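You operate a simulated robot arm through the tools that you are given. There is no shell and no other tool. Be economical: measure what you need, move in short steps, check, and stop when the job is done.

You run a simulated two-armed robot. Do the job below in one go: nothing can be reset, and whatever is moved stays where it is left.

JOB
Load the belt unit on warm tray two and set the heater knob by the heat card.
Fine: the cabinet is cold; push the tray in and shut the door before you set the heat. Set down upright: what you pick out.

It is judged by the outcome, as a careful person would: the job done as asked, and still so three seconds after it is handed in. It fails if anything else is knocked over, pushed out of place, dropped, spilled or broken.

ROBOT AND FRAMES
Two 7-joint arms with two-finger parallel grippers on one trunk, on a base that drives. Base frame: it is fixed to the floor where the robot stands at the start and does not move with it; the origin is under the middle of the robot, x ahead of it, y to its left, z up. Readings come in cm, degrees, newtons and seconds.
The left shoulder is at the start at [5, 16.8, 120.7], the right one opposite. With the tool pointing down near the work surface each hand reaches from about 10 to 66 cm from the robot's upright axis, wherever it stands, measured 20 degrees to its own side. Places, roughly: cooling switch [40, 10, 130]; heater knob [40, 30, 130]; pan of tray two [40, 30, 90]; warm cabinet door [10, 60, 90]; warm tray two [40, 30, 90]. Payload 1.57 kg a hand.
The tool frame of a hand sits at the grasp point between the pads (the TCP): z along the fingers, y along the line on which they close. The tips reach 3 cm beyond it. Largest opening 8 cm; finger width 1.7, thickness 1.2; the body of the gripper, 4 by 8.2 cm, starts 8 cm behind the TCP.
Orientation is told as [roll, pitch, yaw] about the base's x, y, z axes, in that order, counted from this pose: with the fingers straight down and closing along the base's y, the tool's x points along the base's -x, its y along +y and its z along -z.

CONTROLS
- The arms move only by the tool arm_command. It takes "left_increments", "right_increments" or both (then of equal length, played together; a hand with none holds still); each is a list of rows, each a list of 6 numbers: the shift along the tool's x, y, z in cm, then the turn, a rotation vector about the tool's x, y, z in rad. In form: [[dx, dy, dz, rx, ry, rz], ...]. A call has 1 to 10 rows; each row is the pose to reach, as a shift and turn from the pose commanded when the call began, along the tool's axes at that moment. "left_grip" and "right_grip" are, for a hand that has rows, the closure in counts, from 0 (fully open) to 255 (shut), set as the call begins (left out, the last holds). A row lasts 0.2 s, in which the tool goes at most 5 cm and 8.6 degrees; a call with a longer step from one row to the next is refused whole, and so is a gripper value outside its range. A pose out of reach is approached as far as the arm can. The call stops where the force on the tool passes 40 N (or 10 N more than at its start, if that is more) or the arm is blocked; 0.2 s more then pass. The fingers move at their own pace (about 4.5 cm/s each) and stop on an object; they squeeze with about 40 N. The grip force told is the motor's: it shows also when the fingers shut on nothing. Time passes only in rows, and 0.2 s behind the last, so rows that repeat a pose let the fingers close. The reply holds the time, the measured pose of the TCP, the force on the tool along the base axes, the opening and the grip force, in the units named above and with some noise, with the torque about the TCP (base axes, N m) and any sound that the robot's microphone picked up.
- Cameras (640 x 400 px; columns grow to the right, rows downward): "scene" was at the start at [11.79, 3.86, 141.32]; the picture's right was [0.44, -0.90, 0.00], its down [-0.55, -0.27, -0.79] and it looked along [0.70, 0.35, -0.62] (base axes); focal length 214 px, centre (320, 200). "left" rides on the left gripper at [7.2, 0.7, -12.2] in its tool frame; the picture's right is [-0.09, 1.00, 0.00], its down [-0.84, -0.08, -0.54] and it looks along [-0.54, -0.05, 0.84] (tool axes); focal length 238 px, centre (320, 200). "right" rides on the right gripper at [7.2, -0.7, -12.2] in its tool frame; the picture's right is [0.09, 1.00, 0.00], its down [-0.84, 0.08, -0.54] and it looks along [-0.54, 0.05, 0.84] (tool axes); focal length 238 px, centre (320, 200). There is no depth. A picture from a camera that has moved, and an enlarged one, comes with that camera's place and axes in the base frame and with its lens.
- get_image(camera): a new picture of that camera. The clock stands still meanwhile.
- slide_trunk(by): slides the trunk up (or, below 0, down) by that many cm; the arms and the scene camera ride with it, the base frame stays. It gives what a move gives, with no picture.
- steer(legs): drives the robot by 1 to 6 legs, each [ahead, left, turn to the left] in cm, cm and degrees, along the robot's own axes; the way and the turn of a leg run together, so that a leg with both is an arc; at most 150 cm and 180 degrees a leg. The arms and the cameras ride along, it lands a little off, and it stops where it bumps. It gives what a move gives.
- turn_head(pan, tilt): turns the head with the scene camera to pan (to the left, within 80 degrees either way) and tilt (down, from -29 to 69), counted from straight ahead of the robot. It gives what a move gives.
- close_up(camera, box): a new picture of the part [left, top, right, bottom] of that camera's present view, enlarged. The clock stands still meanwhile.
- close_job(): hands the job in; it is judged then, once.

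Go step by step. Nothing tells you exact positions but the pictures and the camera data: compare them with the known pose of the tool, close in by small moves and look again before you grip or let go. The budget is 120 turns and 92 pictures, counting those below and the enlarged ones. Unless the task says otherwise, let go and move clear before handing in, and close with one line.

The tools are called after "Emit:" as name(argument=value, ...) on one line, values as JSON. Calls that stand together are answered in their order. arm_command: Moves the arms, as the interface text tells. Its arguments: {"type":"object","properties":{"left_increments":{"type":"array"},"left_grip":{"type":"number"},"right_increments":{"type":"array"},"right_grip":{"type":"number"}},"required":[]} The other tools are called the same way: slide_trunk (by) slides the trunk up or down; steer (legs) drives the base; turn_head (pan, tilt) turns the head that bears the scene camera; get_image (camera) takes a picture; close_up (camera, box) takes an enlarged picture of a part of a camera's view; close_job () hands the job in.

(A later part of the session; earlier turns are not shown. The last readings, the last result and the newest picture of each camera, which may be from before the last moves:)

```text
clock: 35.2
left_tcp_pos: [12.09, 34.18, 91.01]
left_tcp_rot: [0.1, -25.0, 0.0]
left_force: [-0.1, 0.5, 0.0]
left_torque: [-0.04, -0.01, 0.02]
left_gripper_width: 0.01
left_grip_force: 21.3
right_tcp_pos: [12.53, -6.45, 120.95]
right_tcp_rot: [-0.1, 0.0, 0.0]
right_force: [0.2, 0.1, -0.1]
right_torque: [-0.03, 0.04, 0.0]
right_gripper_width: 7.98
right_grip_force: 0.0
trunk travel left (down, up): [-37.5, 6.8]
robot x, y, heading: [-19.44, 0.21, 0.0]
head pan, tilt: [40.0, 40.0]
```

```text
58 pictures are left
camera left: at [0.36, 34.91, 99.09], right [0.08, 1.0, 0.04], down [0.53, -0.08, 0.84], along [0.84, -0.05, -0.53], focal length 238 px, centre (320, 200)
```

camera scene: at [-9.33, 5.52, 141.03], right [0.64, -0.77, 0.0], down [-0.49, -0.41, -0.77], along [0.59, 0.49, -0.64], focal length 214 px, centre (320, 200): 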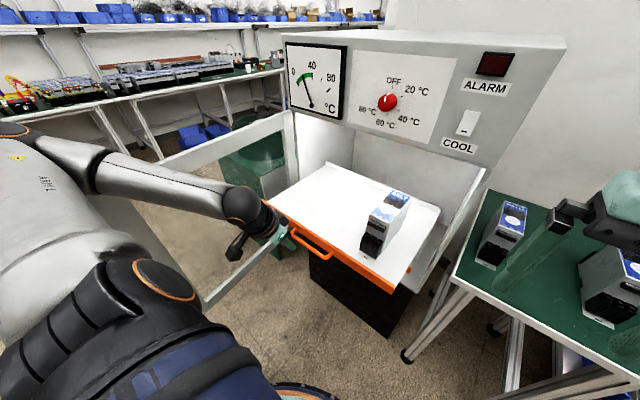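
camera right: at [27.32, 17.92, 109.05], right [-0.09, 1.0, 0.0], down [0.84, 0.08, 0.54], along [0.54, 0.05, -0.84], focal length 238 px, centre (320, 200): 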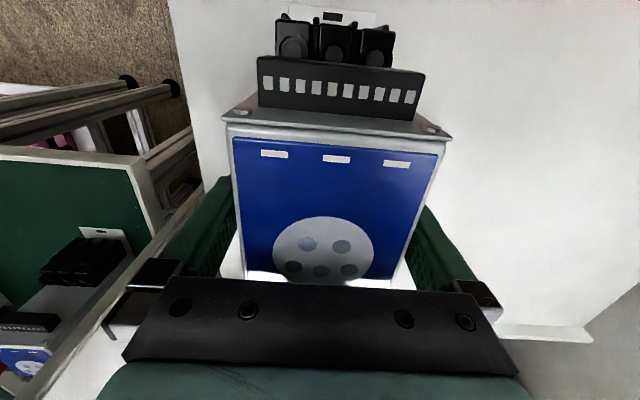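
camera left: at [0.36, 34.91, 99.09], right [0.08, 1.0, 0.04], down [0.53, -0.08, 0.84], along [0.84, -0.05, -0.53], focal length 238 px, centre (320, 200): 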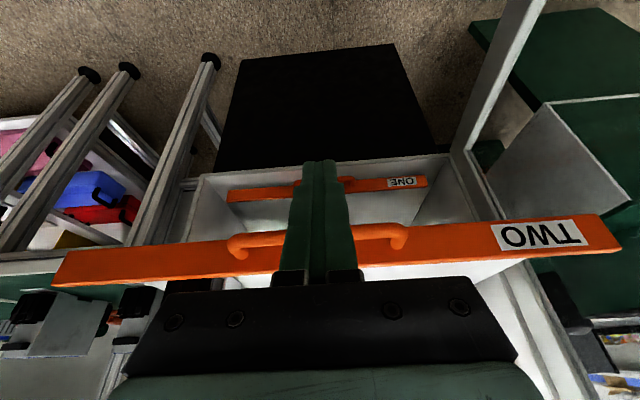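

The handle bar is at x ≈ 20, z ≈ 90. I'll push forward slowly so the unit is not jerked.

Emit:
arm_command(left_increments=[[-1.36, 0, 0.63, 0, 0, 0], [-2.72, 0, 1.26, 0, 0, 0], [-4.1, 0, 1.9, 0, 0, 0], [-5.2, 0, 2.4, 0, 0, 0], [-6.1, 0, 2.83, 0, 0, 0], [-7, 0, 3.24, 0, 0, 0], [-7.9, 0, 3.66, 0, 0, 0], [-8.8, 0, 4.07, 0, 0, 0], [-9.7, 0, 4.5, 0, 0, 0], [-10.6, 0, 4.9, 0, 0, 0]])

Emit:
get_image(camera="scene")

```text
clock: 37.4
left_tcp_pos: [23.76, 34.24, 91.11]
left_tcp_rot: [-0.1, -25.0, 0.0]
left_force: [-0.5, -1.1, 0.2]
left_torque: [-0.01, 0.02, 0.0]
left_gripper_width: 0.0
left_grip_force: 21.7
right_tcp_pos: [12.5, -6.53, 120.95]
right_tcp_rot: [0.1, 0.0, 0.1]
right_force: [-0.3, 1.4, 0.4]
right_torque: [0.02, -0.04, -0.02]
right_gripper_width: 8.0
right_grip_force: 0.0
trunk travel left (down, up): [-37.5, 6.8]
robot x, y, heading: [-20.19, -0.12, 0.1]
head pan, tilt: [40.0, 40.0]
```

```text
57 pictures are left
camera scene: at [-9.34, 5.49, 141.03], right [0.64, -0.77, 0.0], down [-0.49, -0.41, -0.77], along [0.59, 0.49, -0.64], focal length 214 px, centre (320, 200)
```

scene: 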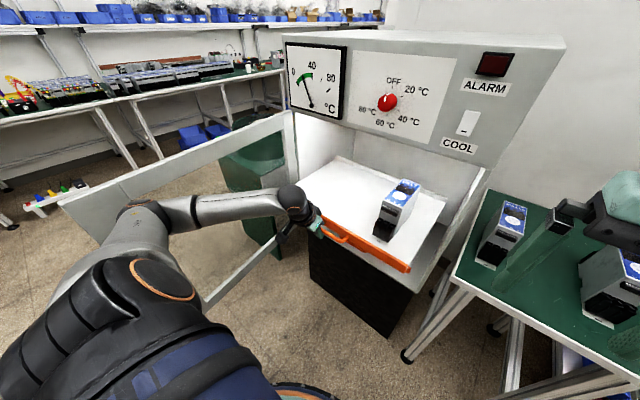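

The tray is sliding in easily and the unit is stable. I'll keep pushing.

Emit:
arm_command(left_increments=[[-0.9, 0, 0.42, 0, 0, 0], [-1.8, 0, 0.84, 0, 0, 0], [-2.7, 0, 1.26, 0, 0, 0], [-3.6, 0, 1.68, 0, 0, 0], [-4.5, 0, 2.1, 0, 0, 0], [-5.4, 0, 2.5, 0, 0, 0], [-6.3, 0, 2.92, 0, 0, 0], [-7.2, 0, 3.34, 0, 0, 0], [-8.1, 0, 3.76, 0, 0, 0], [-9, 0, 4.18, 0, 0, 0]])

Emit:
get_image(camera="scene")

Emit:
get_image(camera="left")

```text
clock: 39.6
left_tcp_pos: [33.72, 34.18, 91.07]
left_tcp_rot: [0.0, -25.1, 0.0]
left_force: [0.2, -0.1, -1.5]
left_torque: [0.01, 0.03, 0.01]
left_gripper_width: 0.02
left_grip_force: 21.3
right_tcp_pos: [12.67, -6.66, 121.06]
right_tcp_rot: [-0.1, 0.0, 0.0]
right_force: [-0.1, -0.4, 0.3]
right_torque: [0.0, 0.02, -0.04]
right_gripper_width: 8.01
right_grip_force: 0.0
trunk travel left (down, up): [-37.5, 6.8]
robot x, y, heading: [-20.15, 0.14, -0.1]
head pan, tilt: [40.0, 40.0]
```

```text
56 pictures are left
camera scene: at [-9.34, 5.5, 141.03], right [0.64, -0.77, 0.0], down [-0.49, -0.41, -0.77], along [0.59, 0.49, -0.64], focal length 214 px, centre (320, 200)
```

scene: 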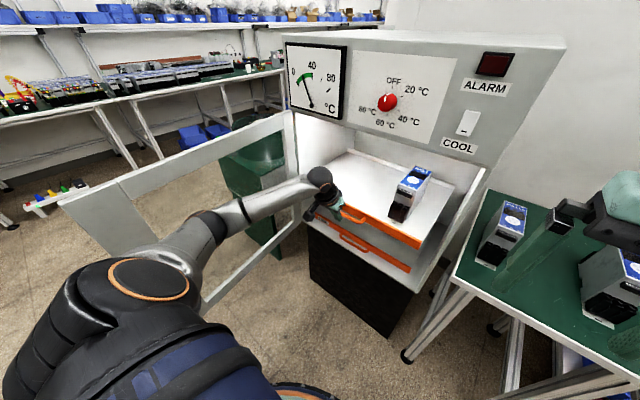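

```text
55 pictures are left
camera left: at [22.02, 34.92, 99.19], right [0.08, 1.0, 0.04], down [0.53, -0.08, 0.84], along [0.84, -0.05, -0.53], focal length 238 px, centre (320, 200)
```

left: 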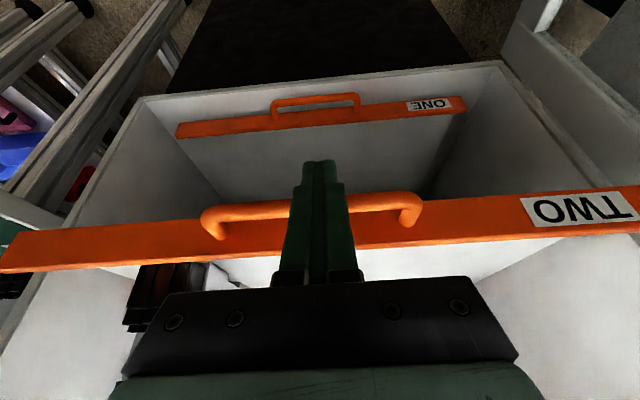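

Tray one sits closed with its face at x ≈ 44 and tray two's face is at about 38, so I'll push the rest of the way until it stops.

Emit:
arm_command(left_increments=[[-0.8, 0, 0.37, 0, 0, 0], [-1.6, 0, 0.74, 0, 0, 0], [-2.4, 0, 1.12, 0, 0, 0], [-3.2, 0, 1.5, 0, 0, 0], [-4, 0, 1.86, 0, 0, 0], [-4.8, 0, 2.23, 0, 0, 0], [-5.5, 0, 2.56, 0, 0, 0]])

Emit:
get_image(camera="left")

```text
clock: 41.2
left_tcp_pos: [39.65, 34.19, 91.08]
left_tcp_rot: [-0.1, -24.9, 0.0]
left_force: [0.0, -1.0, -1.2]
left_torque: [0.0, 0.03, 0.01]
left_gripper_width: 0.0
left_grip_force: 21.7
right_tcp_pos: [12.62, -6.51, 120.96]
right_tcp_rot: [0.0, -0.1, 0.1]
right_force: [0.4, 0.2, -0.6]
right_torque: [-0.01, 0.03, -0.01]
right_gripper_width: 7.99
right_grip_force: 0.0
trunk travel left (down, up): [-37.5, 6.8]
robot x, y, heading: [-19.79, 0.07, -0.1]
head pan, tilt: [40.0, 40.0]
```

```text
54 pictures are left
camera left: at [28.02, 34.9, 99.16], right [0.08, 1.0, 0.04], down [0.53, -0.08, 0.84], along [0.84, -0.05, -0.53], focal length 238 px, centre (320, 200)
```

left: 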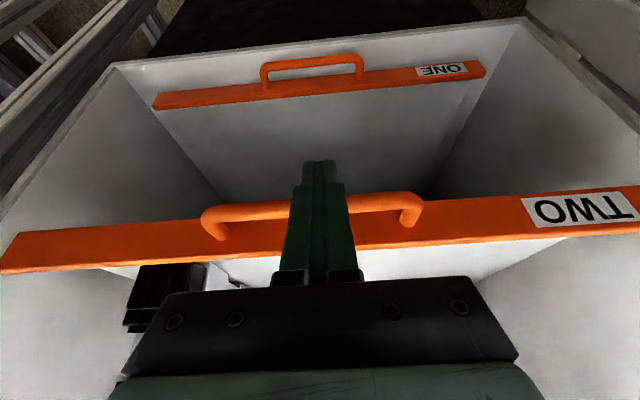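

Emit:
arm_command(left_increments=[[-0.7, 0, 0.33, 0, 0, 0], [-1.4, 0, 0.65, 0, 0, 0], [-2.1, 0, 0.98, 0, 0, 0], [-2.8, 0, 1.3, 0, 0, 0], [-3.5, 0, 1.63, 0, 0, 0], [-4.2, 0, 1.96, 0, 0, 0], [-4.9, 0, 2.28, 0, 0, 0]])

Emit:
get_image(camera="scene")

Emit:
get_image(camera="left")

```text
clock: 42.8
left_tcp_pos: [44.59, 34.21, 90.87]
left_tcp_rot: [0.0, -24.3, 0.1]
left_force: [-27.0, -2.7, -2.1]
left_torque: [0.08, -0.02, 0.0]
left_gripper_width: 0.0
left_grip_force: 21.1
right_tcp_pos: [12.39, -6.56, 120.93]
right_tcp_rot: [0.1, -0.1, 0.1]
right_force: [-0.2, 0.8, 0.0]
right_torque: [0.01, 0.0, 0.02]
right_gripper_width: 7.98
right_grip_force: 0.0
trunk travel left (down, up): [-37.5, 6.8]
robot x, y, heading: [-20.3, -0.24, -0.2]
head pan, tilt: [40.0, 40.0]
```

```text
53 pictures are left
camera scene: at [-9.68, 5.49, 141.06], right [0.64, -0.77, 0.0], down [-0.49, -0.41, -0.77], along [0.59, 0.49, -0.64], focal length 214 px, centre (320, 200)
```

scene: 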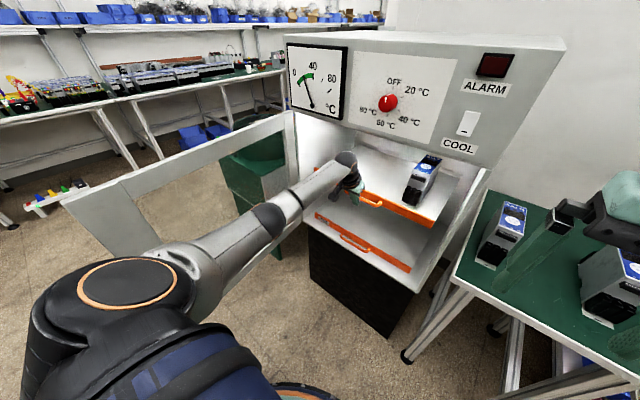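

```text
52 pictures are left
camera left: at [33.03, 34.95, 99.06], right [0.08, 1.0, 0.04], down [0.54, -0.08, 0.84], along [0.84, -0.05, -0.54], focal length 238 px, centre (320, 200)
```

left: 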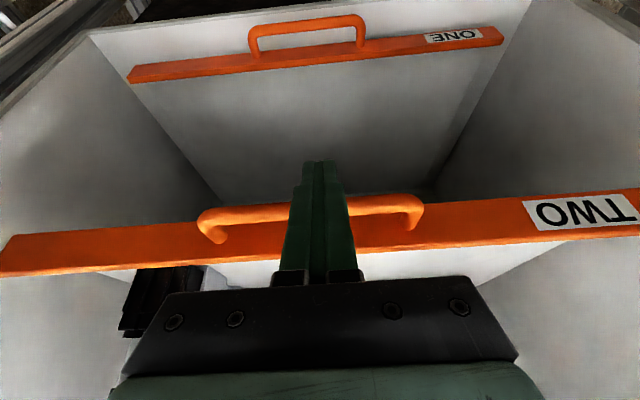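

The tray has hit its end stop with the unit inside. I'll withdraw the left hand and then back off for the door, which reaches from about [43, 63] to [-16, 63] with its top near z ≈ 114.

Emit:
arm_command(left_increments=[[1.8, 0, -0.84, 0, 0, 0], [5.4, 0, -2.5, 0, 0, 0], [9, 0, -4.2, 0, 0, 0], [12.7, 0, -5.9, 0, 0, 0], [16.3, 0, -7.6, 0, 0, 0], [18.1, 0, -8.4, 0, 0, 0], [16.4, 0, -12, 0, 0, 0], [14.7, 0, -15.7, 0, 0, 0], [13, 0, -19.3, 0, 0, 0], [11, 0, -23.5, 0, 0, 0]])

Emit:
arm_command(left_increments=[[0, -1, 0, 0, 0.145, 0], [0, -2, 0, 0, 0.29, 0], [0, -3, 0, 0, 0.436, 0]])

Emit:
get_image(camera="scene")

```text
clock: 45.0
left_tcp_pos: [25.16, 34.13, 107.72]
left_tcp_rot: [0.0, -24.9, 0.0]
left_force: [-0.7, -0.8, 0.7]
left_torque: [0.0, -0.02, -0.01]
left_gripper_width: 0.02
left_grip_force: 21.1
right_tcp_pos: [12.64, -6.59, 120.97]
right_tcp_rot: [0.0, 0.0, 0.0]
right_force: [-0.4, 0.2, -1.1]
right_torque: [0.0, -0.03, 0.02]
right_gripper_width: 8.0
right_grip_force: 0.0
trunk travel left (down, up): [-37.5, 6.8]
robot x, y, heading: [-20.31, -0.05, -0.1]
head pan, tilt: [40.0, 40.0]
```

```text
clock: 45.8
left_tcp_pos: [25.42, 31.24, 107.7]
left_tcp_rot: [0.0, 0.2, 0.1]
left_force: [0.4, -0.9, -0.6]
left_torque: [0.02, 0.02, 0.0]
left_gripper_width: 0.02
left_grip_force: 21.0
right_tcp_pos: [12.55, -6.59, 120.91]
right_tcp_rot: [0.0, -0.1, -0.1]
right_force: [0.9, -0.6, 0.2]
right_torque: [0.0, 0.02, 0.0]
right_gripper_width: 7.98
right_grip_force: 0.1
trunk travel left (down, up): [-37.5, 6.8]
robot x, y, heading: [-20.12, -0.18, 0.2]
head pan, tilt: [40.0, 40.0]
```

```text
51 pictures are left
camera scene: at [-9.32, 5.45, 141.03], right [0.64, -0.77, 0.0], down [-0.49, -0.41, -0.77], along [0.59, 0.49, -0.64], focal length 214 px, centre (320, 200)
```

scene: 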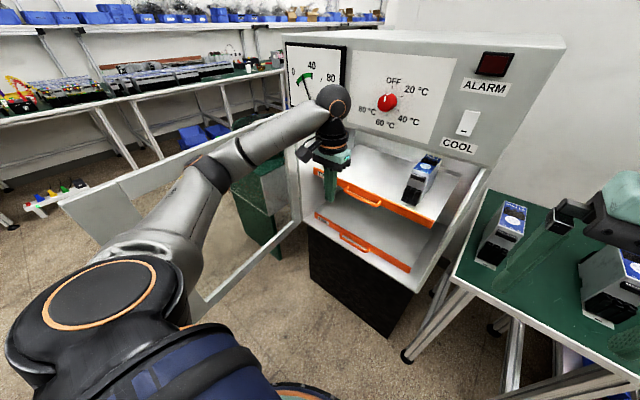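

The tray and unit are in. Now I'll back off 25 cm and shift left 18 cm to get the hand around the door's free edge.

Emit:
steer(legs=[[-13, 0, 0], [-12, 0, 0], [0, 18, 0]])

Emit:
turn_head(pan=50, tilt=35)

Emit:
get_image(camera="scene")

Emit:
get_image(camera="left")

```text
clock: 49.0
left_tcp_pos: [0.35, 49.28, 107.58]
left_tcp_rot: [-0.2, 0.0, -0.1]
left_force: [-0.6, 0.4, -0.5]
left_torque: [-0.02, 0.02, 0.01]
left_gripper_width: 0.01
left_grip_force: 21.1
right_tcp_pos: [-12.51, 11.34, 120.97]
right_tcp_rot: [0.0, 0.0, 0.0]
right_force: [-0.8, 0.7, 0.0]
right_torque: [-0.02, -0.01, 0.01]
right_gripper_width: 7.98
right_grip_force: 0.1
trunk travel left (down, up): [-37.5, 6.8]
robot x, y, heading: [-45.04, 18.15, 0.1]
head pan, tilt: [40.0, 40.0]
```

```text
clock: 49.8
left_tcp_pos: [0.27, 49.21, 107.79]
left_tcp_rot: [0.0, 0.0, 0.0]
left_force: [0.5, 0.4, 0.2]
left_torque: [0.0, -0.04, 0.0]
left_gripper_width: 0.02
left_grip_force: 22.0
right_tcp_pos: [-12.56, 11.34, 120.98]
right_tcp_rot: [0.0, -0.1, -0.1]
right_force: [0.2, 0.4, -0.9]
right_torque: [0.01, 0.01, 0.0]
right_gripper_width: 8.03
right_grip_force: 0.0
trunk travel left (down, up): [-37.5, 6.8]
robot x, y, heading: [-44.5, 17.73, 0.1]
head pan, tilt: [50.0, 35.0]
```

```text
50 pictures are left
camera scene: at [-35.19, 24.73, 141.79], right [0.77, -0.64, 0.0], down [-0.37, -0.44, -0.82], along [0.53, 0.63, -0.57], focal length 214 px, centre (320, 200)
```

scene: 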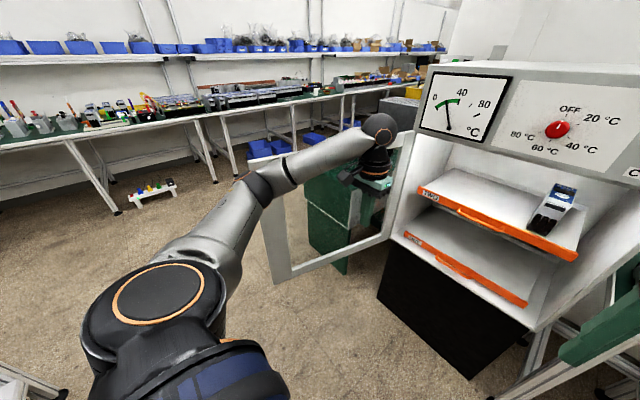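

```text
49 pictures are left
camera left: at [-6.93, 49.92, 119.96], right [0.09, 1.0, 0.0], down [0.84, -0.08, 0.54], along [0.54, -0.05, -0.84], focal length 238 px, centre (320, 200)
```

left: 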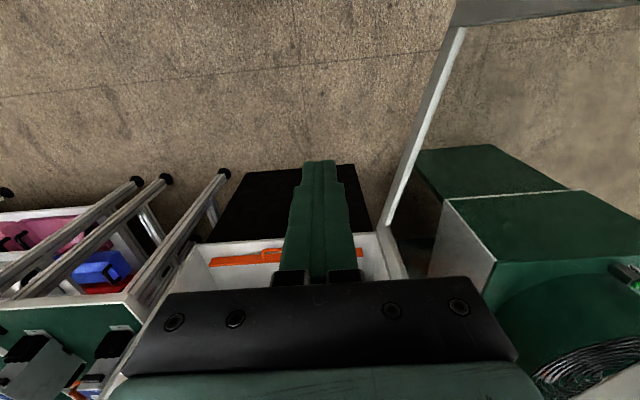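

The door seems to have been nudged a little wider as I drove past; it is a plain frame with a glazed panel. I'll raise the trunk and left hand clear above its top, then look at it again.

Emit:
slide_trunk(by=6.5)

Emit:
arm_command(left_increments=[[0, 0, -4, 0, 0, 0], [1, 0, -8, 0, 0, 0], [2, 0, -12, 0, 0, 0], [4, 0, -15, 0, 0, 0]], left_grip=0)

Emit:
turn_head(pan=65, tilt=35)

Emit:
get_image(camera="scene")

Emit:
get_image(camera="left")

```text
clock: 50.8
left_tcp_pos: [0.4, 49.24, 114.16]
left_tcp_rot: [-0.1, -0.1, -0.1]
left_force: [-0.5, 0.9, -0.4]
left_torque: [-0.01, 0.01, -0.02]
left_gripper_width: 0.0
left_grip_force: 21.3
right_tcp_pos: [-12.39, 11.4, 127.51]
right_tcp_rot: [0.0, -0.1, -0.1]
right_force: [0.7, 0.4, -0.1]
right_torque: [0.0, -0.03, 0.02]
right_gripper_width: 8.02
right_grip_force: 0.1
trunk travel left (down, up): [-44.0, 0.3]
robot x, y, heading: [-44.86, 18.2, -0.1]
head pan, tilt: [50.0, 35.0]
```

```text
clock: 51.8
left_tcp_pos: [-3.87, 49.22, 129.23]
left_tcp_rot: [-0.2, -0.1, 0.0]
left_force: [-0.7, -0.1, 0.1]
left_torque: [0.0, -0.02, 0.0]
left_gripper_width: 7.98
left_grip_force: 0.0
right_tcp_pos: [-12.56, 11.34, 127.57]
right_tcp_rot: [-0.1, -0.1, 0.0]
right_force: [-0.5, -0.7, -0.7]
right_torque: [0.01, 0.01, 0.02]
right_gripper_width: 7.99
right_grip_force: 0.0
trunk travel left (down, up): [-44.0, 0.3]
robot x, y, heading: [-45.26, 17.9, 0.0]
head pan, tilt: [50.0, 35.0]
```

```text
clock: 52.6
left_tcp_pos: [-3.86, 49.27, 129.15]
left_tcp_rot: [-0.1, 0.0, -0.2]
left_force: [0.3, -0.3, -0.8]
left_torque: [0.03, -0.01, 0.02]
left_gripper_width: 8.0
left_grip_force: 0.1
right_tcp_pos: [-12.44, 11.35, 127.48]
right_tcp_rot: [0.0, -0.1, 0.0]
right_force: [-0.2, 0.9, -0.6]
right_torque: [-0.02, -0.04, 0.0]
right_gripper_width: 8.01
right_grip_force: 0.0
trunk travel left (down, up): [-44.0, 0.3]
robot x, y, heading: [-44.95, 17.6, 0.1]
head pan, tilt: [65.0, 35.0]
```

```text
48 pictures are left
camera scene: at [-37.13, 25.98, 148.29], right [0.91, -0.42, 0.0], down [-0.24, -0.52, -0.82], along [0.35, 0.74, -0.57], focal length 214 px, centre (320, 200)
```

scene: 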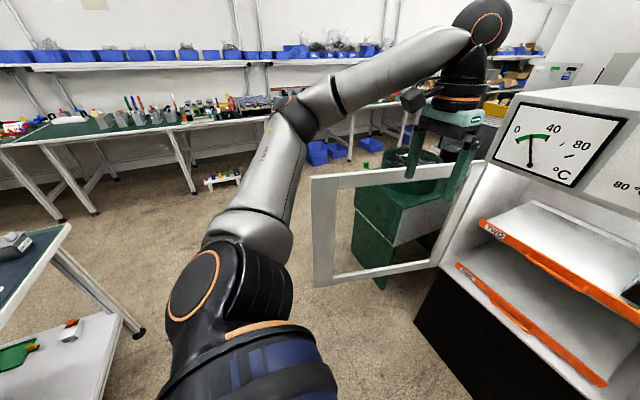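

```text
47 pictures are left
camera left: at [-10.95, 49.96, 141.45], right [0.09, 1.0, 0.0], down [0.84, -0.08, 0.54], along [0.54, -0.05, -0.84], focal length 238 px, centre (320, 200)
```

left: 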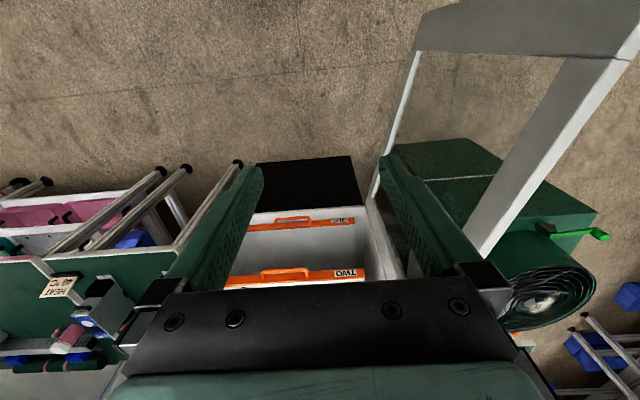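

Now I can place the door: hinge near [46, 64], free edge near [-16, 74.5], and frame from z ≈ 70 to 119. I'll shift left 10 cm and bring the closed left fingers to the outside of the top rail.

Emit:
steer(legs=[[0, 10, 0]])

Emit:
arm_command(left_increments=[[0, 4.5, -1, 0, 0, 0], [0, 9, -1, 0, 0, 0], [0, 13.5, -1, 0, 0, 0], [0, 18, -1, 0, 0, 0], [0, 21, -1, 0, 0, 0], [0, 21, -1, 0, 0, 0]], left_grip=255)

Emit:
get_image(camera="scene")

Emit:
get_image(camera="left")

```text
clock: 53.7
left_tcp_pos: [-3.71, 59.07, 129.27]
left_tcp_rot: [-0.1, 0.0, 0.0]
left_force: [0.1, -0.2, 0.3]
left_torque: [-0.01, -0.01, 0.0]
left_gripper_width: 8.0
left_grip_force: 0.0
right_tcp_pos: [-12.42, 21.24, 127.54]
right_tcp_rot: [0.0, 0.0, 0.1]
right_force: [0.0, 0.0, 0.4]
right_torque: [-0.01, -0.03, 0.01]
right_gripper_width: 8.03
right_grip_force: 0.0
trunk travel left (down, up): [-44.0, 0.3]
robot x, y, heading: [-44.64, 27.93, -0.1]
head pan, tilt: [65.0, 35.0]
```

```text
clock: 55.1
left_tcp_pos: [-3.83, 80.07, 130.22]
left_tcp_rot: [0.1, 0.0, 0.0]
left_force: [0.4, 0.8, -0.2]
left_torque: [-0.02, 0.02, -0.02]
left_gripper_width: 0.0
left_grip_force: 21.5
right_tcp_pos: [-12.43, 21.11, 127.55]
right_tcp_rot: [0.0, 0.0, 0.0]
right_force: [0.8, 0.2, -0.3]
right_torque: [0.01, 0.03, 0.02]
right_gripper_width: 8.01
right_grip_force: 0.0
trunk travel left (down, up): [-44.0, 0.3]
robot x, y, heading: [-45.26, 27.61, 0.1]
head pan, tilt: [65.0, 35.0]
```

```text
46 pictures are left
camera scene: at [-37.14, 35.74, 148.29], right [0.91, -0.42, 0.0], down [-0.24, -0.52, -0.82], along [0.35, 0.74, -0.57], focal length 214 px, centre (320, 200)
```

scene: 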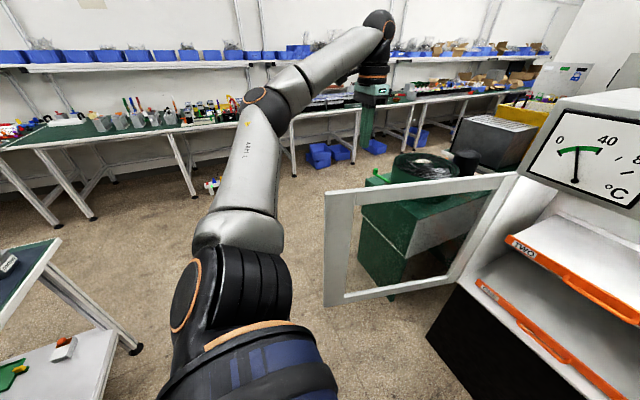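

```text
45 pictures are left
camera left: at [-11.02, 80.84, 142.49], right [0.09, 1.0, 0.0], down [0.84, -0.08, 0.54], along [0.54, -0.05, -0.84], focal length 238 px, centre (320, 200)
```

left: 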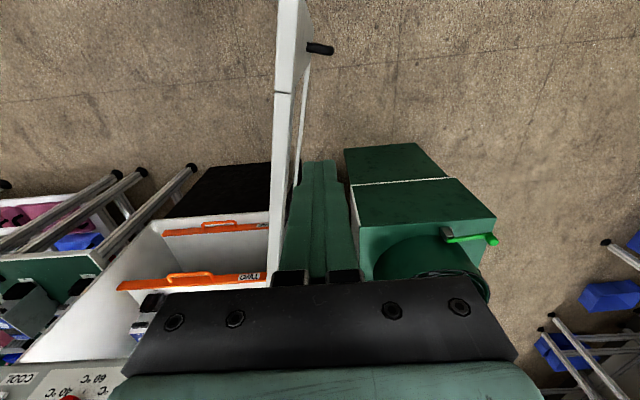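

The fingers are just outside the door's top rail, with the black door handle further out toward the free edge. I'll shift out 1.5 cm more and lower beside the rail.

Emit:
arm_command(left_increments=[[0, 1.7, 0, 0, 0, 0], [0, 1.7, 4, 0, 0, 0], [0, 1.7, 8, 0, 0, 0], [0, 1.7, 11, 0, 0, 0], [0, 1.7, 13.5, 0, 0, 0], [0, 1.7, 13.5, 0, 0, 0]])

Emit:
get_image(camera="left")

```text
clock: 56.5
left_tcp_pos: [-3.68, 81.8, 116.76]
left_tcp_rot: [0.0, 0.0, 0.1]
left_force: [-0.6, -0.1, -0.8]
left_torque: [-0.04, 0.01, 0.02]
left_gripper_width: 0.0
left_grip_force: 21.0
right_tcp_pos: [-12.4, 21.29, 127.54]
right_tcp_rot: [0.0, 0.0, -0.1]
right_force: [-0.1, -0.5, 0.1]
right_torque: [0.0, -0.03, -0.01]
right_gripper_width: 8.03
right_grip_force: 0.0
trunk travel left (down, up): [-44.0, 0.3]
robot x, y, heading: [-45.06, 27.84, 0.2]
head pan, tilt: [65.0, 35.0]
```

```text
44 pictures are left
camera left: at [-11.06, 82.49, 128.96], right [0.09, 1.0, 0.0], down [0.84, -0.08, 0.54], along [0.54, -0.05, -0.84], focal length 238 px, centre (320, 200)
```

left: 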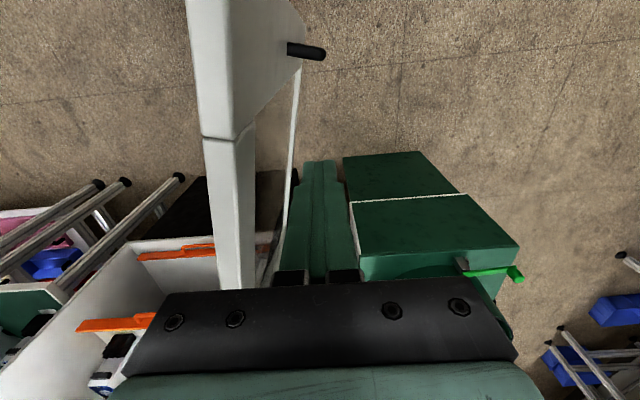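

Now I'll push the door closed along its arc, starting with the first 30°.

Emit:
arm_command(left_increments=[[0.87, -2.63, 0, 0, 0, 0], [1.6, -5.3, 0, 0, 0, 0], [2.18, -8, 0, 0, 0, 0], [2.62, -10.7, 0, 0, 0, 0], [2.92, -13.5, 0, 0, 0, 0], [3.08, -16.2, 0, 0, 0, 0], [3.09, -19, 0, 0, 0, 0], [2.95, -21.8, 0, 0, 0, 0], [2.67, -24.5, 0, 0, 0, 0], [2.25, -27.2, 0, 0, 0, 0]])

Emit:
get_image(camera="scene")

Emit:
get_image(camera="left")

```text
clock: 58.7
left_tcp_pos: [-5.97, 54.46, 116.58]
left_tcp_rot: [0.0, 0.0, 0.0]
left_force: [-0.1, 0.4, 0.4]
left_torque: [0.0, 0.0, 0.02]
left_gripper_width: 0.0
left_grip_force: 21.5
right_tcp_pos: [-12.44, 21.05, 127.59]
right_tcp_rot: [0.0, 0.0, 0.0]
right_force: [0.5, 0.6, -0.7]
right_torque: [-0.02, 0.02, 0.01]
right_gripper_width: 7.99
right_grip_force: 0.0
trunk travel left (down, up): [-44.0, 0.3]
robot x, y, heading: [-44.87, 27.64, 0.2]
head pan, tilt: [65.0, 35.0]
```

```text
43 pictures are left
camera scene: at [-37.1, 35.69, 148.29], right [0.91, -0.42, 0.0], down [-0.24, -0.52, -0.82], along [0.35, 0.74, -0.57], focal length 214 px, centre (320, 200)
```

scene: 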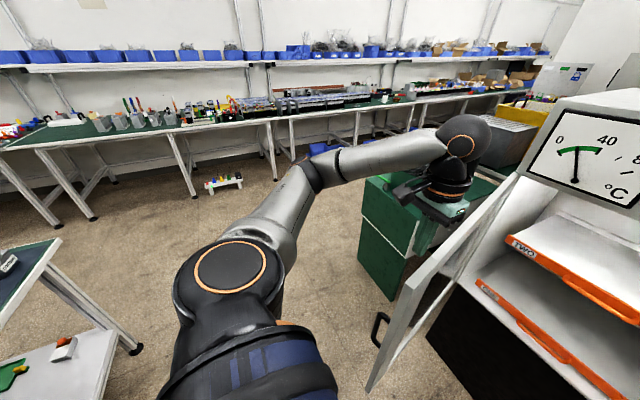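

```text
42 pictures are left
camera left: at [-13.3, 55.17, 128.97], right [0.09, 1.0, 0.0], down [0.84, -0.08, 0.54], along [0.54, -0.05, -0.84], focal length 238 px, centre (320, 200)
```

left: 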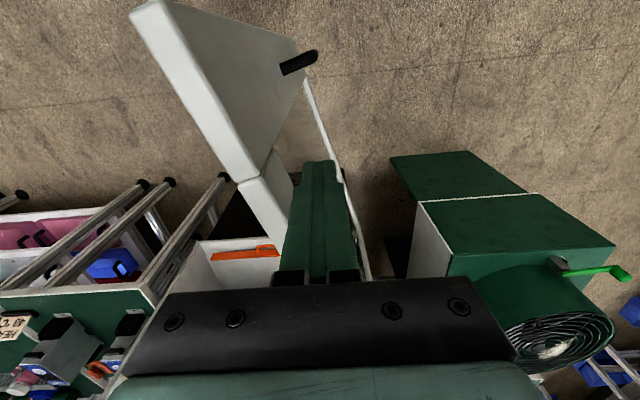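

The door follows freely. I'll move the right hand further right so the two arms stay apart, then continue the swing.

Emit:
arm_command(right_increments=[[0, -4, 0, 0, 0, 0], [0, -8, 0, 0, 0, 0], [0, -12, 0, 0, 0, 0], [0, -16, 0, 0, 0, 0], [0, -20, 0, 0, 0, 0], [0, -24, 0, 0, 0, 0]])

Emit:
arm_command(left_increments=[[-0.68, -3.2, 0, 0, 0, 0], [-1.54, -6.3, 0, 0, 0, 0], [-2.59, -9.3, 0, 0, 0, 0], [-3.83, -12.3, 0, 0, 0, 0], [-5.24, -15.2, 0, 0, 0, 0], [-6.83, -18, 0, 0, 0, 0], [-8.59, -20.7, 0, 0, 0, 0], [-10.5, -23.3, 0, 0, 0, 0], [-12.6, -25.8, 0, 0, 0, 0], [-14.8, -28.1, 0, 0, 0, 0]])

Emit:
turn_head(pan=30, tilt=35)

Emit:
get_image(camera="scene")

```text
clock: 60.1
left_tcp_pos: [-6.05, 54.54, 116.63]
left_tcp_rot: [0.0, -0.1, 0.0]
left_force: [-0.2, 0.3, 0.4]
left_torque: [0.05, -0.01, -0.02]
left_gripper_width: 0.0
left_grip_force: 21.2
right_tcp_pos: [-12.52, -2.94, 127.47]
right_tcp_rot: [0.0, 0.0, 0.1]
right_force: [-1.1, 0.7, 0.1]
right_torque: [-0.02, -0.04, 0.03]
right_gripper_width: 7.99
right_grip_force: 0.1
trunk travel left (down, up): [-44.0, 0.3]
robot x, y, heading: [-44.91, 27.97, 0.0]
head pan, tilt: [65.0, 35.0]
```

```text
clock: 62.3
left_tcp_pos: [8.87, 26.29, 116.65]
left_tcp_rot: [0.1, -0.2, -0.1]
left_force: [-0.8, -1.4, 0.4]
left_torque: [0.03, 0.01, 0.0]
left_gripper_width: 0.01
left_grip_force: 21.5
right_tcp_pos: [-12.32, -2.91, 127.48]
right_tcp_rot: [0.1, 0.0, 0.0]
right_force: [0.0, 0.0, -1.0]
right_torque: [0.0, -0.01, 0.04]
right_gripper_width: 8.0
right_grip_force: 0.0
trunk travel left (down, up): [-44.0, 0.3]
robot x, y, heading: [-45.05, 27.69, 0.0]
head pan, tilt: [65.0, 35.0]
```

```text
clock: 63.3
left_tcp_pos: [8.77, 26.37, 116.62]
left_tcp_rot: [0.1, 0.0, 0.0]
left_force: [-0.5, 0.0, 0.3]
left_torque: [0.03, 0.0, -0.01]
left_gripper_width: 0.0
left_grip_force: 21.1
right_tcp_pos: [-12.35, -2.91, 127.43]
right_tcp_rot: [0.0, 0.0, 0.0]
right_force: [0.2, -0.5, -0.9]
right_torque: [0.01, 0.0, -0.01]
right_gripper_width: 8.02
right_grip_force: 0.1
trunk travel left (down, up): [-44.0, 0.3]
robot x, y, heading: [-44.47, 27.92, -0.1]
head pan, tilt: [30.0, 35.0]
```

```text
41 pictures are left
camera scene: at [-33.24, 32.19, 148.29], right [0.5, -0.87, 0.0], down [-0.5, -0.29, -0.82], along [0.71, 0.41, -0.57], focal length 214 px, centre (320, 200)
```

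scene: 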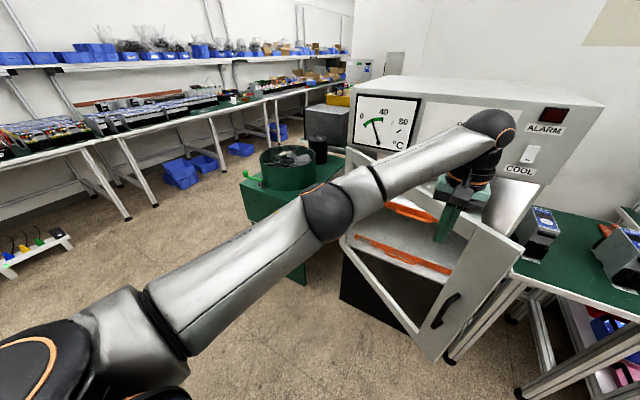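

The door is about 40° from shut. I'll raise and withdraw the left hand, then reposition so the right hand can push the free stile below its handle.

Emit:
arm_command(left_increments=[[1, 1, -4, 0, 0, 0], [3, 2, -8, 0, 0, 0], [6, 3, -12, 0, 0, 0], [10, 5, -12, 0, 0, 0], [14, 9, -12, 0, 0, 0], [18, 13, -12, 0, 0, 0], [18, 17, -12, 0, 0, 0]])

Emit:
steer(legs=[[0, -14, 0], [18, 0, 0]])

Emit:
turn_head(pan=5, tilt=50)

Emit:
get_image(camera="scene")

```text
refused: row 3 steps farther than a row can; nothing moved
```

```text
clock: 65.2
left_tcp_pos: [12.63, 11.25, 116.52]
left_tcp_rot: [-0.9, 0.5, -1.5]
left_force: [-0.3, -0.8, -0.9]
left_torque: [0.03, 0.07, 0.0]
left_gripper_width: 0.03
left_grip_force: 21.4
right_tcp_pos: [-8.02, -17.11, 127.3]
right_tcp_rot: [0.1, 0.1, 0.1]
right_force: [-0.1, 0.4, 0.1]
right_torque: [0.02, 0.07, 0.04]
right_gripper_width: 8.0
right_grip_force: 0.0
trunk travel left (down, up): [-44.0, 0.3]
robot x, y, heading: [-40.58, 13.5, 0.0]
head pan, tilt: [30.0, 35.0]
stopped in leg 2: the force on the tool passed its limit (the readings are from after the stop); the commanded pose is now the measured one
```

```text
clock: 66.1
left_tcp_pos: [12.31, 11.19, 116.64]
left_tcp_rot: [-1.0, 0.3, -1.5]
left_force: [-0.9, -0.3, -0.6]
left_torque: [-0.02, 0.0, 0.02]
left_gripper_width: 0.01
left_grip_force: 21.2
right_tcp_pos: [-8.5, -16.81, 127.47]
right_tcp_rot: [0.0, -0.2, 0.0]
right_force: [-0.4, 0.0, -0.3]
right_torque: [-0.03, 0.01, 0.0]
right_gripper_width: 7.99
right_grip_force: 0.0
trunk travel left (down, up): [-44.0, 0.3]
robot x, y, heading: [-40.94, 13.65, -0.2]
head pan, tilt: [5.0, 50.0]
```

```text
40 pictures are left
camera scene: at [-29.11, 14.41, 146.11], right [0.09, -1.0, 0.0], down [-0.76, -0.07, -0.64], along [0.64, 0.06, -0.77], focal length 214 px, centre (320, 200)
```

scene: 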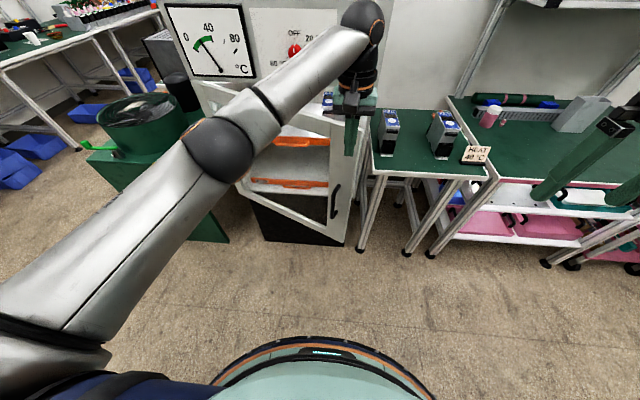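

The retract was refused for too long a step, so the hand stayed on the door during the drive; it stopped against the door with no harm visible. I'll check the hand's view before withdrawing.

Emit:
get_image(camera="left")

Emit:
close_up(camera="scene", box=[180, 0, 420, 250])

```text
39 pictures are left
camera left: at [5.21, 12.34, 129.03], right [0.12, 0.99, -0.02], down [0.84, -0.09, 0.54], along [0.53, -0.08, -0.84], focal length 238 px, centre (320, 200)
```

left: 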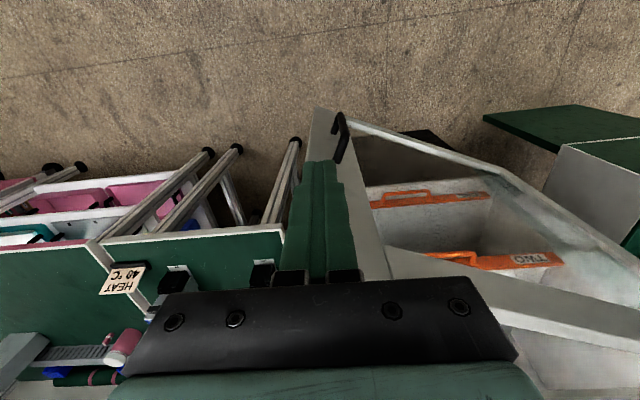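

```text
1.60 times, centred on (300, 125) of scene
camera zoom: at [-29.11, 14.41, 146.11], right [0.09, -1.0, 0.0], down [-0.76, -0.07, -0.64], along [0.64, 0.06, -0.77], focal length 343 px, centre (352, 320)
```

zoom: 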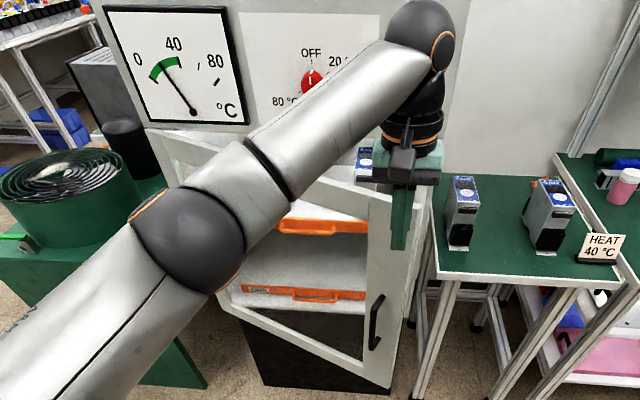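

The finger sits at the door's free edge and the door is about 30° from shut. I'll withdraw the left hand back and up in smaller steps.

Emit:
arm_command(left_increments=[[3, 0, 0, 0, 0, 0], [6, 0, 0, 0, 0, 0], [9, 1, -3, 0, 0, 0], [12, 3, -6, 0, 0, 0], [14, 6, -9, 0, 0, 0], [15, 10, -10, 0, 0, 0], [15, 14, -10, 0, 0, 0], [15, 18, -10, 0, 0, 0], [15, 22, -10, 0, 0, 0], [15, 26, -10, 0, 0, 0]])

Emit:
get_image(camera="scene")

```text
clock: 68.3
left_tcp_pos: [-1.98, 37.9, 126.35]
left_tcp_rot: [-1.1, 0.3, -1.6]
left_force: [0.3, -0.4, -1.2]
left_torque: [0.0, 0.0, -0.03]
left_gripper_width: 0.0
left_grip_force: 20.7
right_tcp_pos: [-8.45, -16.82, 127.48]
right_tcp_rot: [-0.1, -0.2, 0.0]
right_force: [-0.8, 0.4, 0.8]
right_torque: [-0.02, 0.0, -0.02]
right_gripper_width: 7.99
right_grip_force: 0.0
trunk travel left (down, up): [-44.0, 0.3]
robot x, y, heading: [-41.09, 13.95, -0.0]
head pan, tilt: [5.0, 50.0]
```

```text
37 pictures are left
camera scene: at [-29.18, 14.51, 146.12], right [0.09, -1.0, 0.0], down [-0.76, -0.07, -0.64], along [0.64, 0.05, -0.77], focal length 214 px, centre (320, 200)
```

scene: 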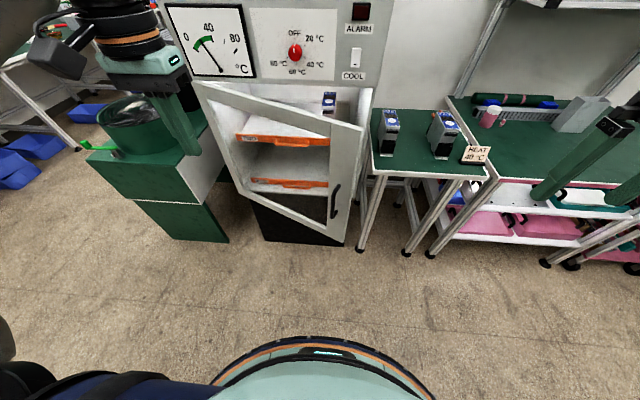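

The free edge is now near [15.5, 8], 29° from shut. I'll lower the trunk 10 cm, drive forward 17 cm and look again.

Emit:
slide_trunk(by=-10)

Emit:
steer(legs=[[17, 0, 0]])

Emit:
arm_command(right_increments=[[1, 0, 4, 0, -0.1, 0], [2, 0, 8, 0, -0.2, 0], [3, 0, 12, 0, -0.3, 0], [4, 0, 16, 0, -0.4, 0], [5, 1, 20, 0, -0.5, 0], [6, 3, 24, 0, -0.5, 0], [7, 6, 27, 0, -0.5, 0], [7, 9, 30, 0, -0.5, 0], [7, 12, 32, 0, -0.5, 0], [7, 14, 34, 0, -0.5, 0]], right_grip=255)

Emit:
get_image(camera="scene")

Emit:
get_image(camera="right")

```text
clock: 69.6
left_tcp_pos: [-1.95, 37.88, 116.3]
left_tcp_rot: [-1.0, 0.4, -1.6]
left_force: [0.7, -0.7, -0.6]
left_torque: [0.01, -0.03, -0.01]
left_gripper_width: 0.03
left_grip_force: 21.4
right_tcp_pos: [-8.53, -16.92, 117.53]
right_tcp_rot: [0.0, -0.1, 0.1]
right_force: [0.5, 0.5, -0.4]
right_torque: [0.0, 0.03, -0.02]
right_gripper_width: 8.01
right_grip_force: 0.0
trunk travel left (down, up): [-34.0, 10.3]
robot x, y, heading: [-40.91, 14.01, 0.2]
head pan, tilt: [5.0, 50.0]
```

```text
clock: 71.1
left_tcp_pos: [14.99, 37.53, 116.29]
left_tcp_rot: [-1.0, 0.3, -1.6]
left_force: [-0.4, 0.1, 0.5]
left_torque: [-0.02, 0.04, -0.03]
left_gripper_width: 0.0
left_grip_force: 21.1
right_tcp_pos: [8.49, -16.97, 117.43]
right_tcp_rot: [0.1, 0.0, -0.1]
right_force: [-0.4, -0.1, 0.1]
right_torque: [0.01, -0.02, 0.03]
right_gripper_width: 7.99
right_grip_force: 0.0
trunk travel left (down, up): [-34.0, 10.3]
robot x, y, heading: [-23.84, 13.63, -0.1]
head pan, tilt: [5.0, 50.0]
```

```text
clock: 73.5
left_tcp_pos: [14.97, 37.69, 116.37]
left_tcp_rot: [-0.9, 0.4, -1.6]
left_force: [0.3, 0.1, 0.4]
left_torque: [0.0, 0.0, 0.0]
left_gripper_width: 0.01
left_grip_force: 21.3
right_tcp_pos: [6.18, -3.65, 82.56]
right_tcp_rot: [-1.1, -33.0, -3.1]
right_force: [-0.5, 0.1, 0.0]
right_torque: [-0.02, -0.01, -0.01]
right_gripper_width: 0.0
right_grip_force: 21.3
right hand out of reach, approached as far as the arm can: row 3, 4, 5, 6, 7, 8, 9, 10
trunk travel left (down, up): [-34.0, 10.3]
robot x, y, heading: [-23.87, 13.77, -0.1]
head pan, tilt: [5.0, 50.0]
stopped in row 10 (right hand): the arm was blocked; the commanded pose is now the measured one
```

```text
36 pictures are left
camera scene: at [-12.25, 14.36, 136.11], right [0.08, -1.0, 0.0], down [-0.76, -0.06, -0.64], along [0.64, 0.05, -0.77], focal length 214 px, centre (320, 200)
```

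scene: 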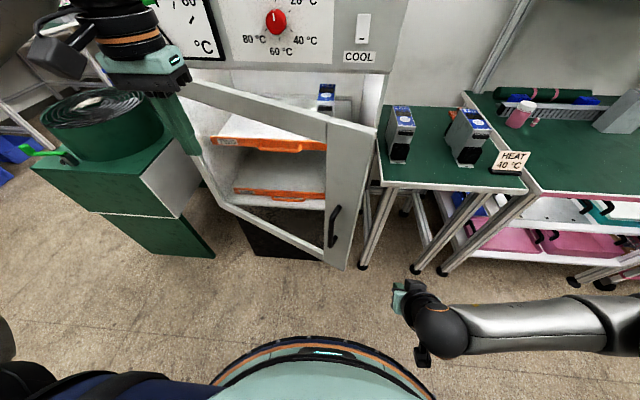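

```text
35 pictures are left
camera right: at [-6.53, -3.2, 88.86], right [-0.01, 1.0, -0.07], down [0.41, 0.07, 0.91], along [0.91, -0.02, -0.41], focal length 238 px, centre (320, 200)
```

right: 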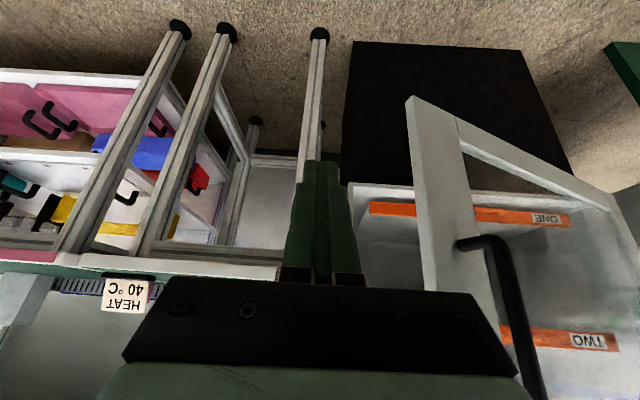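

The right hand is low but 13 cm too far right. The door handle's lower end is near z ≈ 82, so I'll lower the trunk and slide the fingers over to the stile below it.

Emit:
slide_trunk(by=-6)

Emit:
arm_command(right_increments=[[0, 3, 0, 0, 0, 0], [0, 6, 0, 0, 0, 0], [0, 9, 0, 0, 0, 0], [0, 12, 0, 0, 0, 0], [0, 13, 0, 0, 0, 0]])

Emit:
get_image(camera="right")

```text
clock: 74.5
left_tcp_pos: [14.92, 37.76, 110.39]
left_tcp_rot: [-1.0, 0.2, -1.7]
left_force: [-0.9, 0.0, 0.0]
left_torque: [-0.01, -0.02, 0.0]
left_gripper_width: 0.0
left_grip_force: 21.2
right_tcp_pos: [6.07, -3.65, 76.53]
right_tcp_rot: [-1.2, -32.9, -3.1]
right_force: [-0.9, -0.9, 0.7]
right_torque: [-0.03, 0.02, 0.01]
right_gripper_width: 0.0
right_grip_force: 21.5
trunk travel left (down, up): [-28.0, 16.3]
robot x, y, heading: [-23.99, 13.62, -0.2]
head pan, tilt: [5.0, 50.0]
```

```text
clock: 75.7
left_tcp_pos: [15.02, 37.75, 110.35]
left_tcp_rot: [-1.0, 0.3, -1.6]
left_force: [0.3, 0.1, -0.8]
left_torque: [-0.03, -0.01, -0.01]
left_gripper_width: 0.0
left_grip_force: 21.4
right_tcp_pos: [6.72, 9.39, 76.35]
right_tcp_rot: [-1.2, -32.7, -2.9]
right_force: [-0.1, -0.9, 0.9]
right_torque: [-0.01, -0.02, 0.0]
right_gripper_width: 0.0
right_grip_force: 21.3
trunk travel left (down, up): [-28.0, 16.3]
robot x, y, heading: [-24.09, 14.13, -0.1]
head pan, tilt: [5.0, 50.0]
```

```text
34 pictures are left
camera right: at [-5.86, 9.77, 82.65], right [-0.01, 1.0, -0.07], down [0.42, 0.07, 0.91], along [0.91, -0.01, -0.42], focal length 238 px, centre (320, 200)
```

right: 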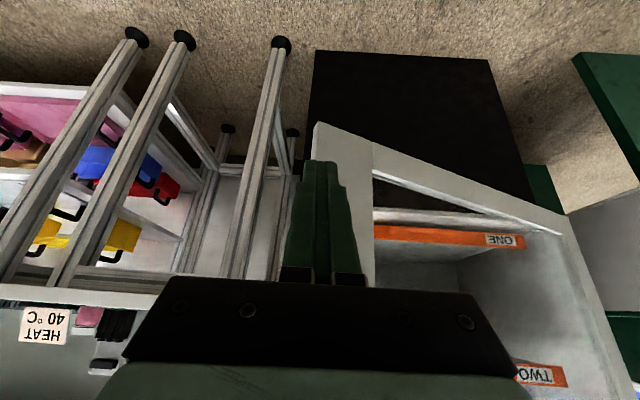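

The finger is in line with the lower stile. I'll push forward, drifting right with the arc.

Emit:
arm_command(right_increments=[[-2.5, 0, 1.6, 0, 0, 0], [-5, 0, 3.3, 0, 0, 0], [-6.7, 0, 4.4, 0, 0, 0], [-8.4, -0.3, 5.4, 0, 0, 0], [-10.1, -0.8, 6.5, 0, 0, 0], [-11.7, -1.2, 7.6, 0, 0, 0], [-13.4, -1.7, 8.7, 0, 0, 0], [-15.1, -2.2, 9.8, 0, 0, 0], [-16.8, -2.7, 10.9, 0, 0, 0], [-18.5, -3.2, 12, 0, 0, 0]])

Emit:
get_image(camera="scene")

Emit:
get_image(camera="right")

```text
clock: 77.9
left_tcp_pos: [14.98, 37.73, 110.41]
left_tcp_rot: [-1.0, 0.2, -1.7]
left_force: [-0.5, -0.1, 0.3]
left_torque: [-0.01, -0.01, 0.01]
left_gripper_width: 0.0
left_grip_force: 21.4
right_tcp_pos: [28.63, 4.85, 76.19]
right_tcp_rot: [-1.2, -32.7, -2.9]
right_force: [-0.3, 0.6, 0.8]
right_torque: [-0.01, 0.01, 0.02]
right_gripper_width: 0.01
right_grip_force: 21.4
trunk travel left (down, up): [-28.0, 16.3]
robot x, y, heading: [-23.77, 13.65, -0.1]
head pan, tilt: [5.0, 50.0]
```

```text
33 pictures are left
camera scene: at [-12.25, 14.36, 130.11], right [0.08, -1.0, 0.0], down [-0.76, -0.06, -0.64], along [0.64, 0.05, -0.77], focal length 214 px, centre (320, 200)
```

scene: 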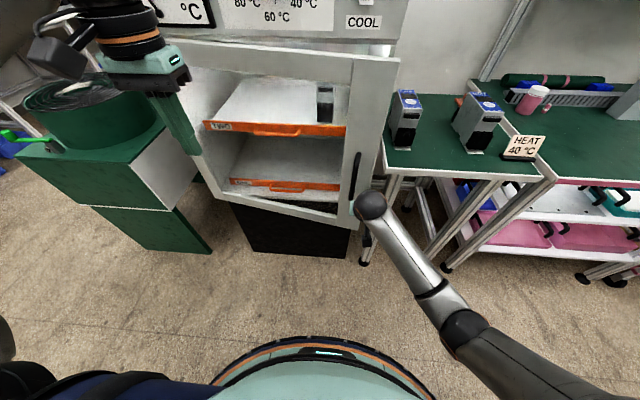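

```text
32 pictures are left
camera right: at [15.98, 5.22, 82.57], right [-0.02, 1.0, -0.07], down [0.42, 0.07, 0.91], along [0.91, -0.01, -0.42], focal length 238 px, centre (320, 200)
```

right: 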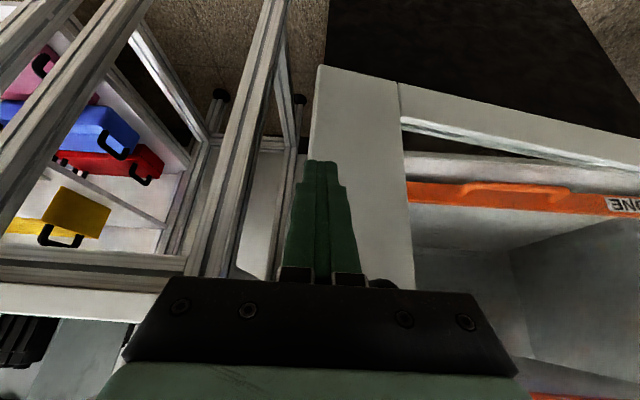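

Emit:
arm_command(right_increments=[[-1.7, 0, 1.1, 0, 0, 0], [-3.4, 0, 2.2, 0, 0, 0], [-5, 0, 3.3, 0, 0, 0], [-6.7, 0, 4.4, 0, 0, 0], [-8.4, 0, 5.4, 0, 0, 0], [-9.6, 0, 6.2, 0, 0, 0], [-10.9, 0, 7.1, 0, 0, 0], [-12.2, 0, 7.9, 0, 0, 0], [-13, 0, 8.4, 0, 0, 0], [-13.8, 0, 9, 0, 0, 0]])

Emit:
get_image(camera="scene")

Emit:
get_image(camera="right")

```text
clock: 79.5
left_tcp_pos: [14.79, 37.71, 110.45]
left_tcp_rot: [-1.0, 0.3, -1.7]
left_force: [0.2, -0.5, 0.6]
left_torque: [0.01, -0.03, -0.02]
left_gripper_width: 0.0
left_grip_force: 21.3
right_tcp_pos: [40.93, 4.24, 76.06]
right_tcp_rot: [-1.2, -31.7, -2.9]
right_force: [-14.6, -0.7, 8.1]
right_torque: [0.13, -0.57, 0.26]
right_gripper_width: 0.0
right_grip_force: 21.5
trunk travel left (down, up): [-28.0, 16.3]
robot x, y, heading: [-24.08, 13.73, -0.4]
head pan, tilt: [5.0, 50.0]
stopped in row 8 (right hand): the force on the tool passed its limit (the readings are from after the stop); the commanded pose is now the measured one
```

```text
31 pictures are left
camera scene: at [-12.53, 14.32, 130.16], right [0.08, -1.0, 0.0], down [-0.76, -0.06, -0.64], along [0.64, 0.05, -0.76], focal length 214 px, centre (320, 200)
```

scene: 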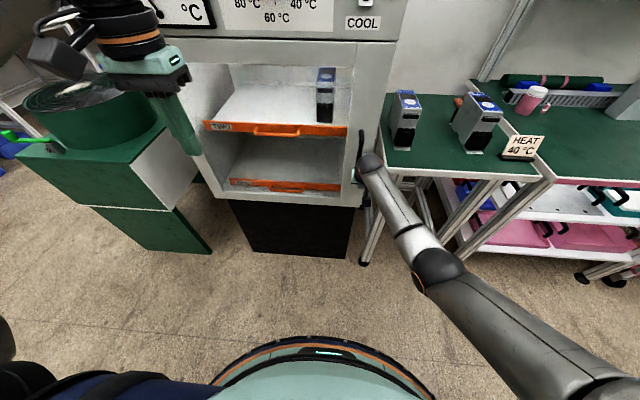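

```text
30 pictures are left
camera right: at [28.44, 4.51, 82.58], right [-0.02, 1.0, -0.07], down [0.43, 0.07, 0.9], along [0.9, -0.01, -0.43], focal length 238 px, centre (320, 200)
```

right: 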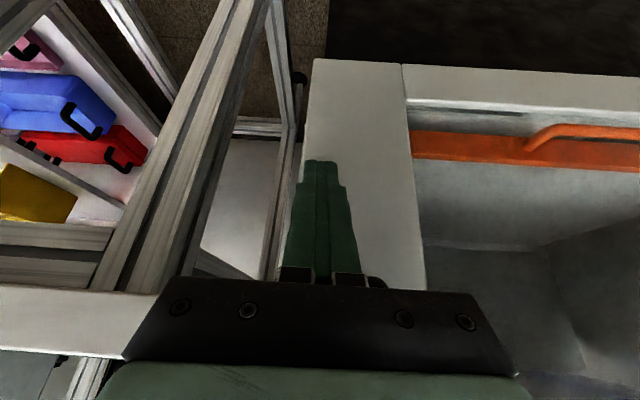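

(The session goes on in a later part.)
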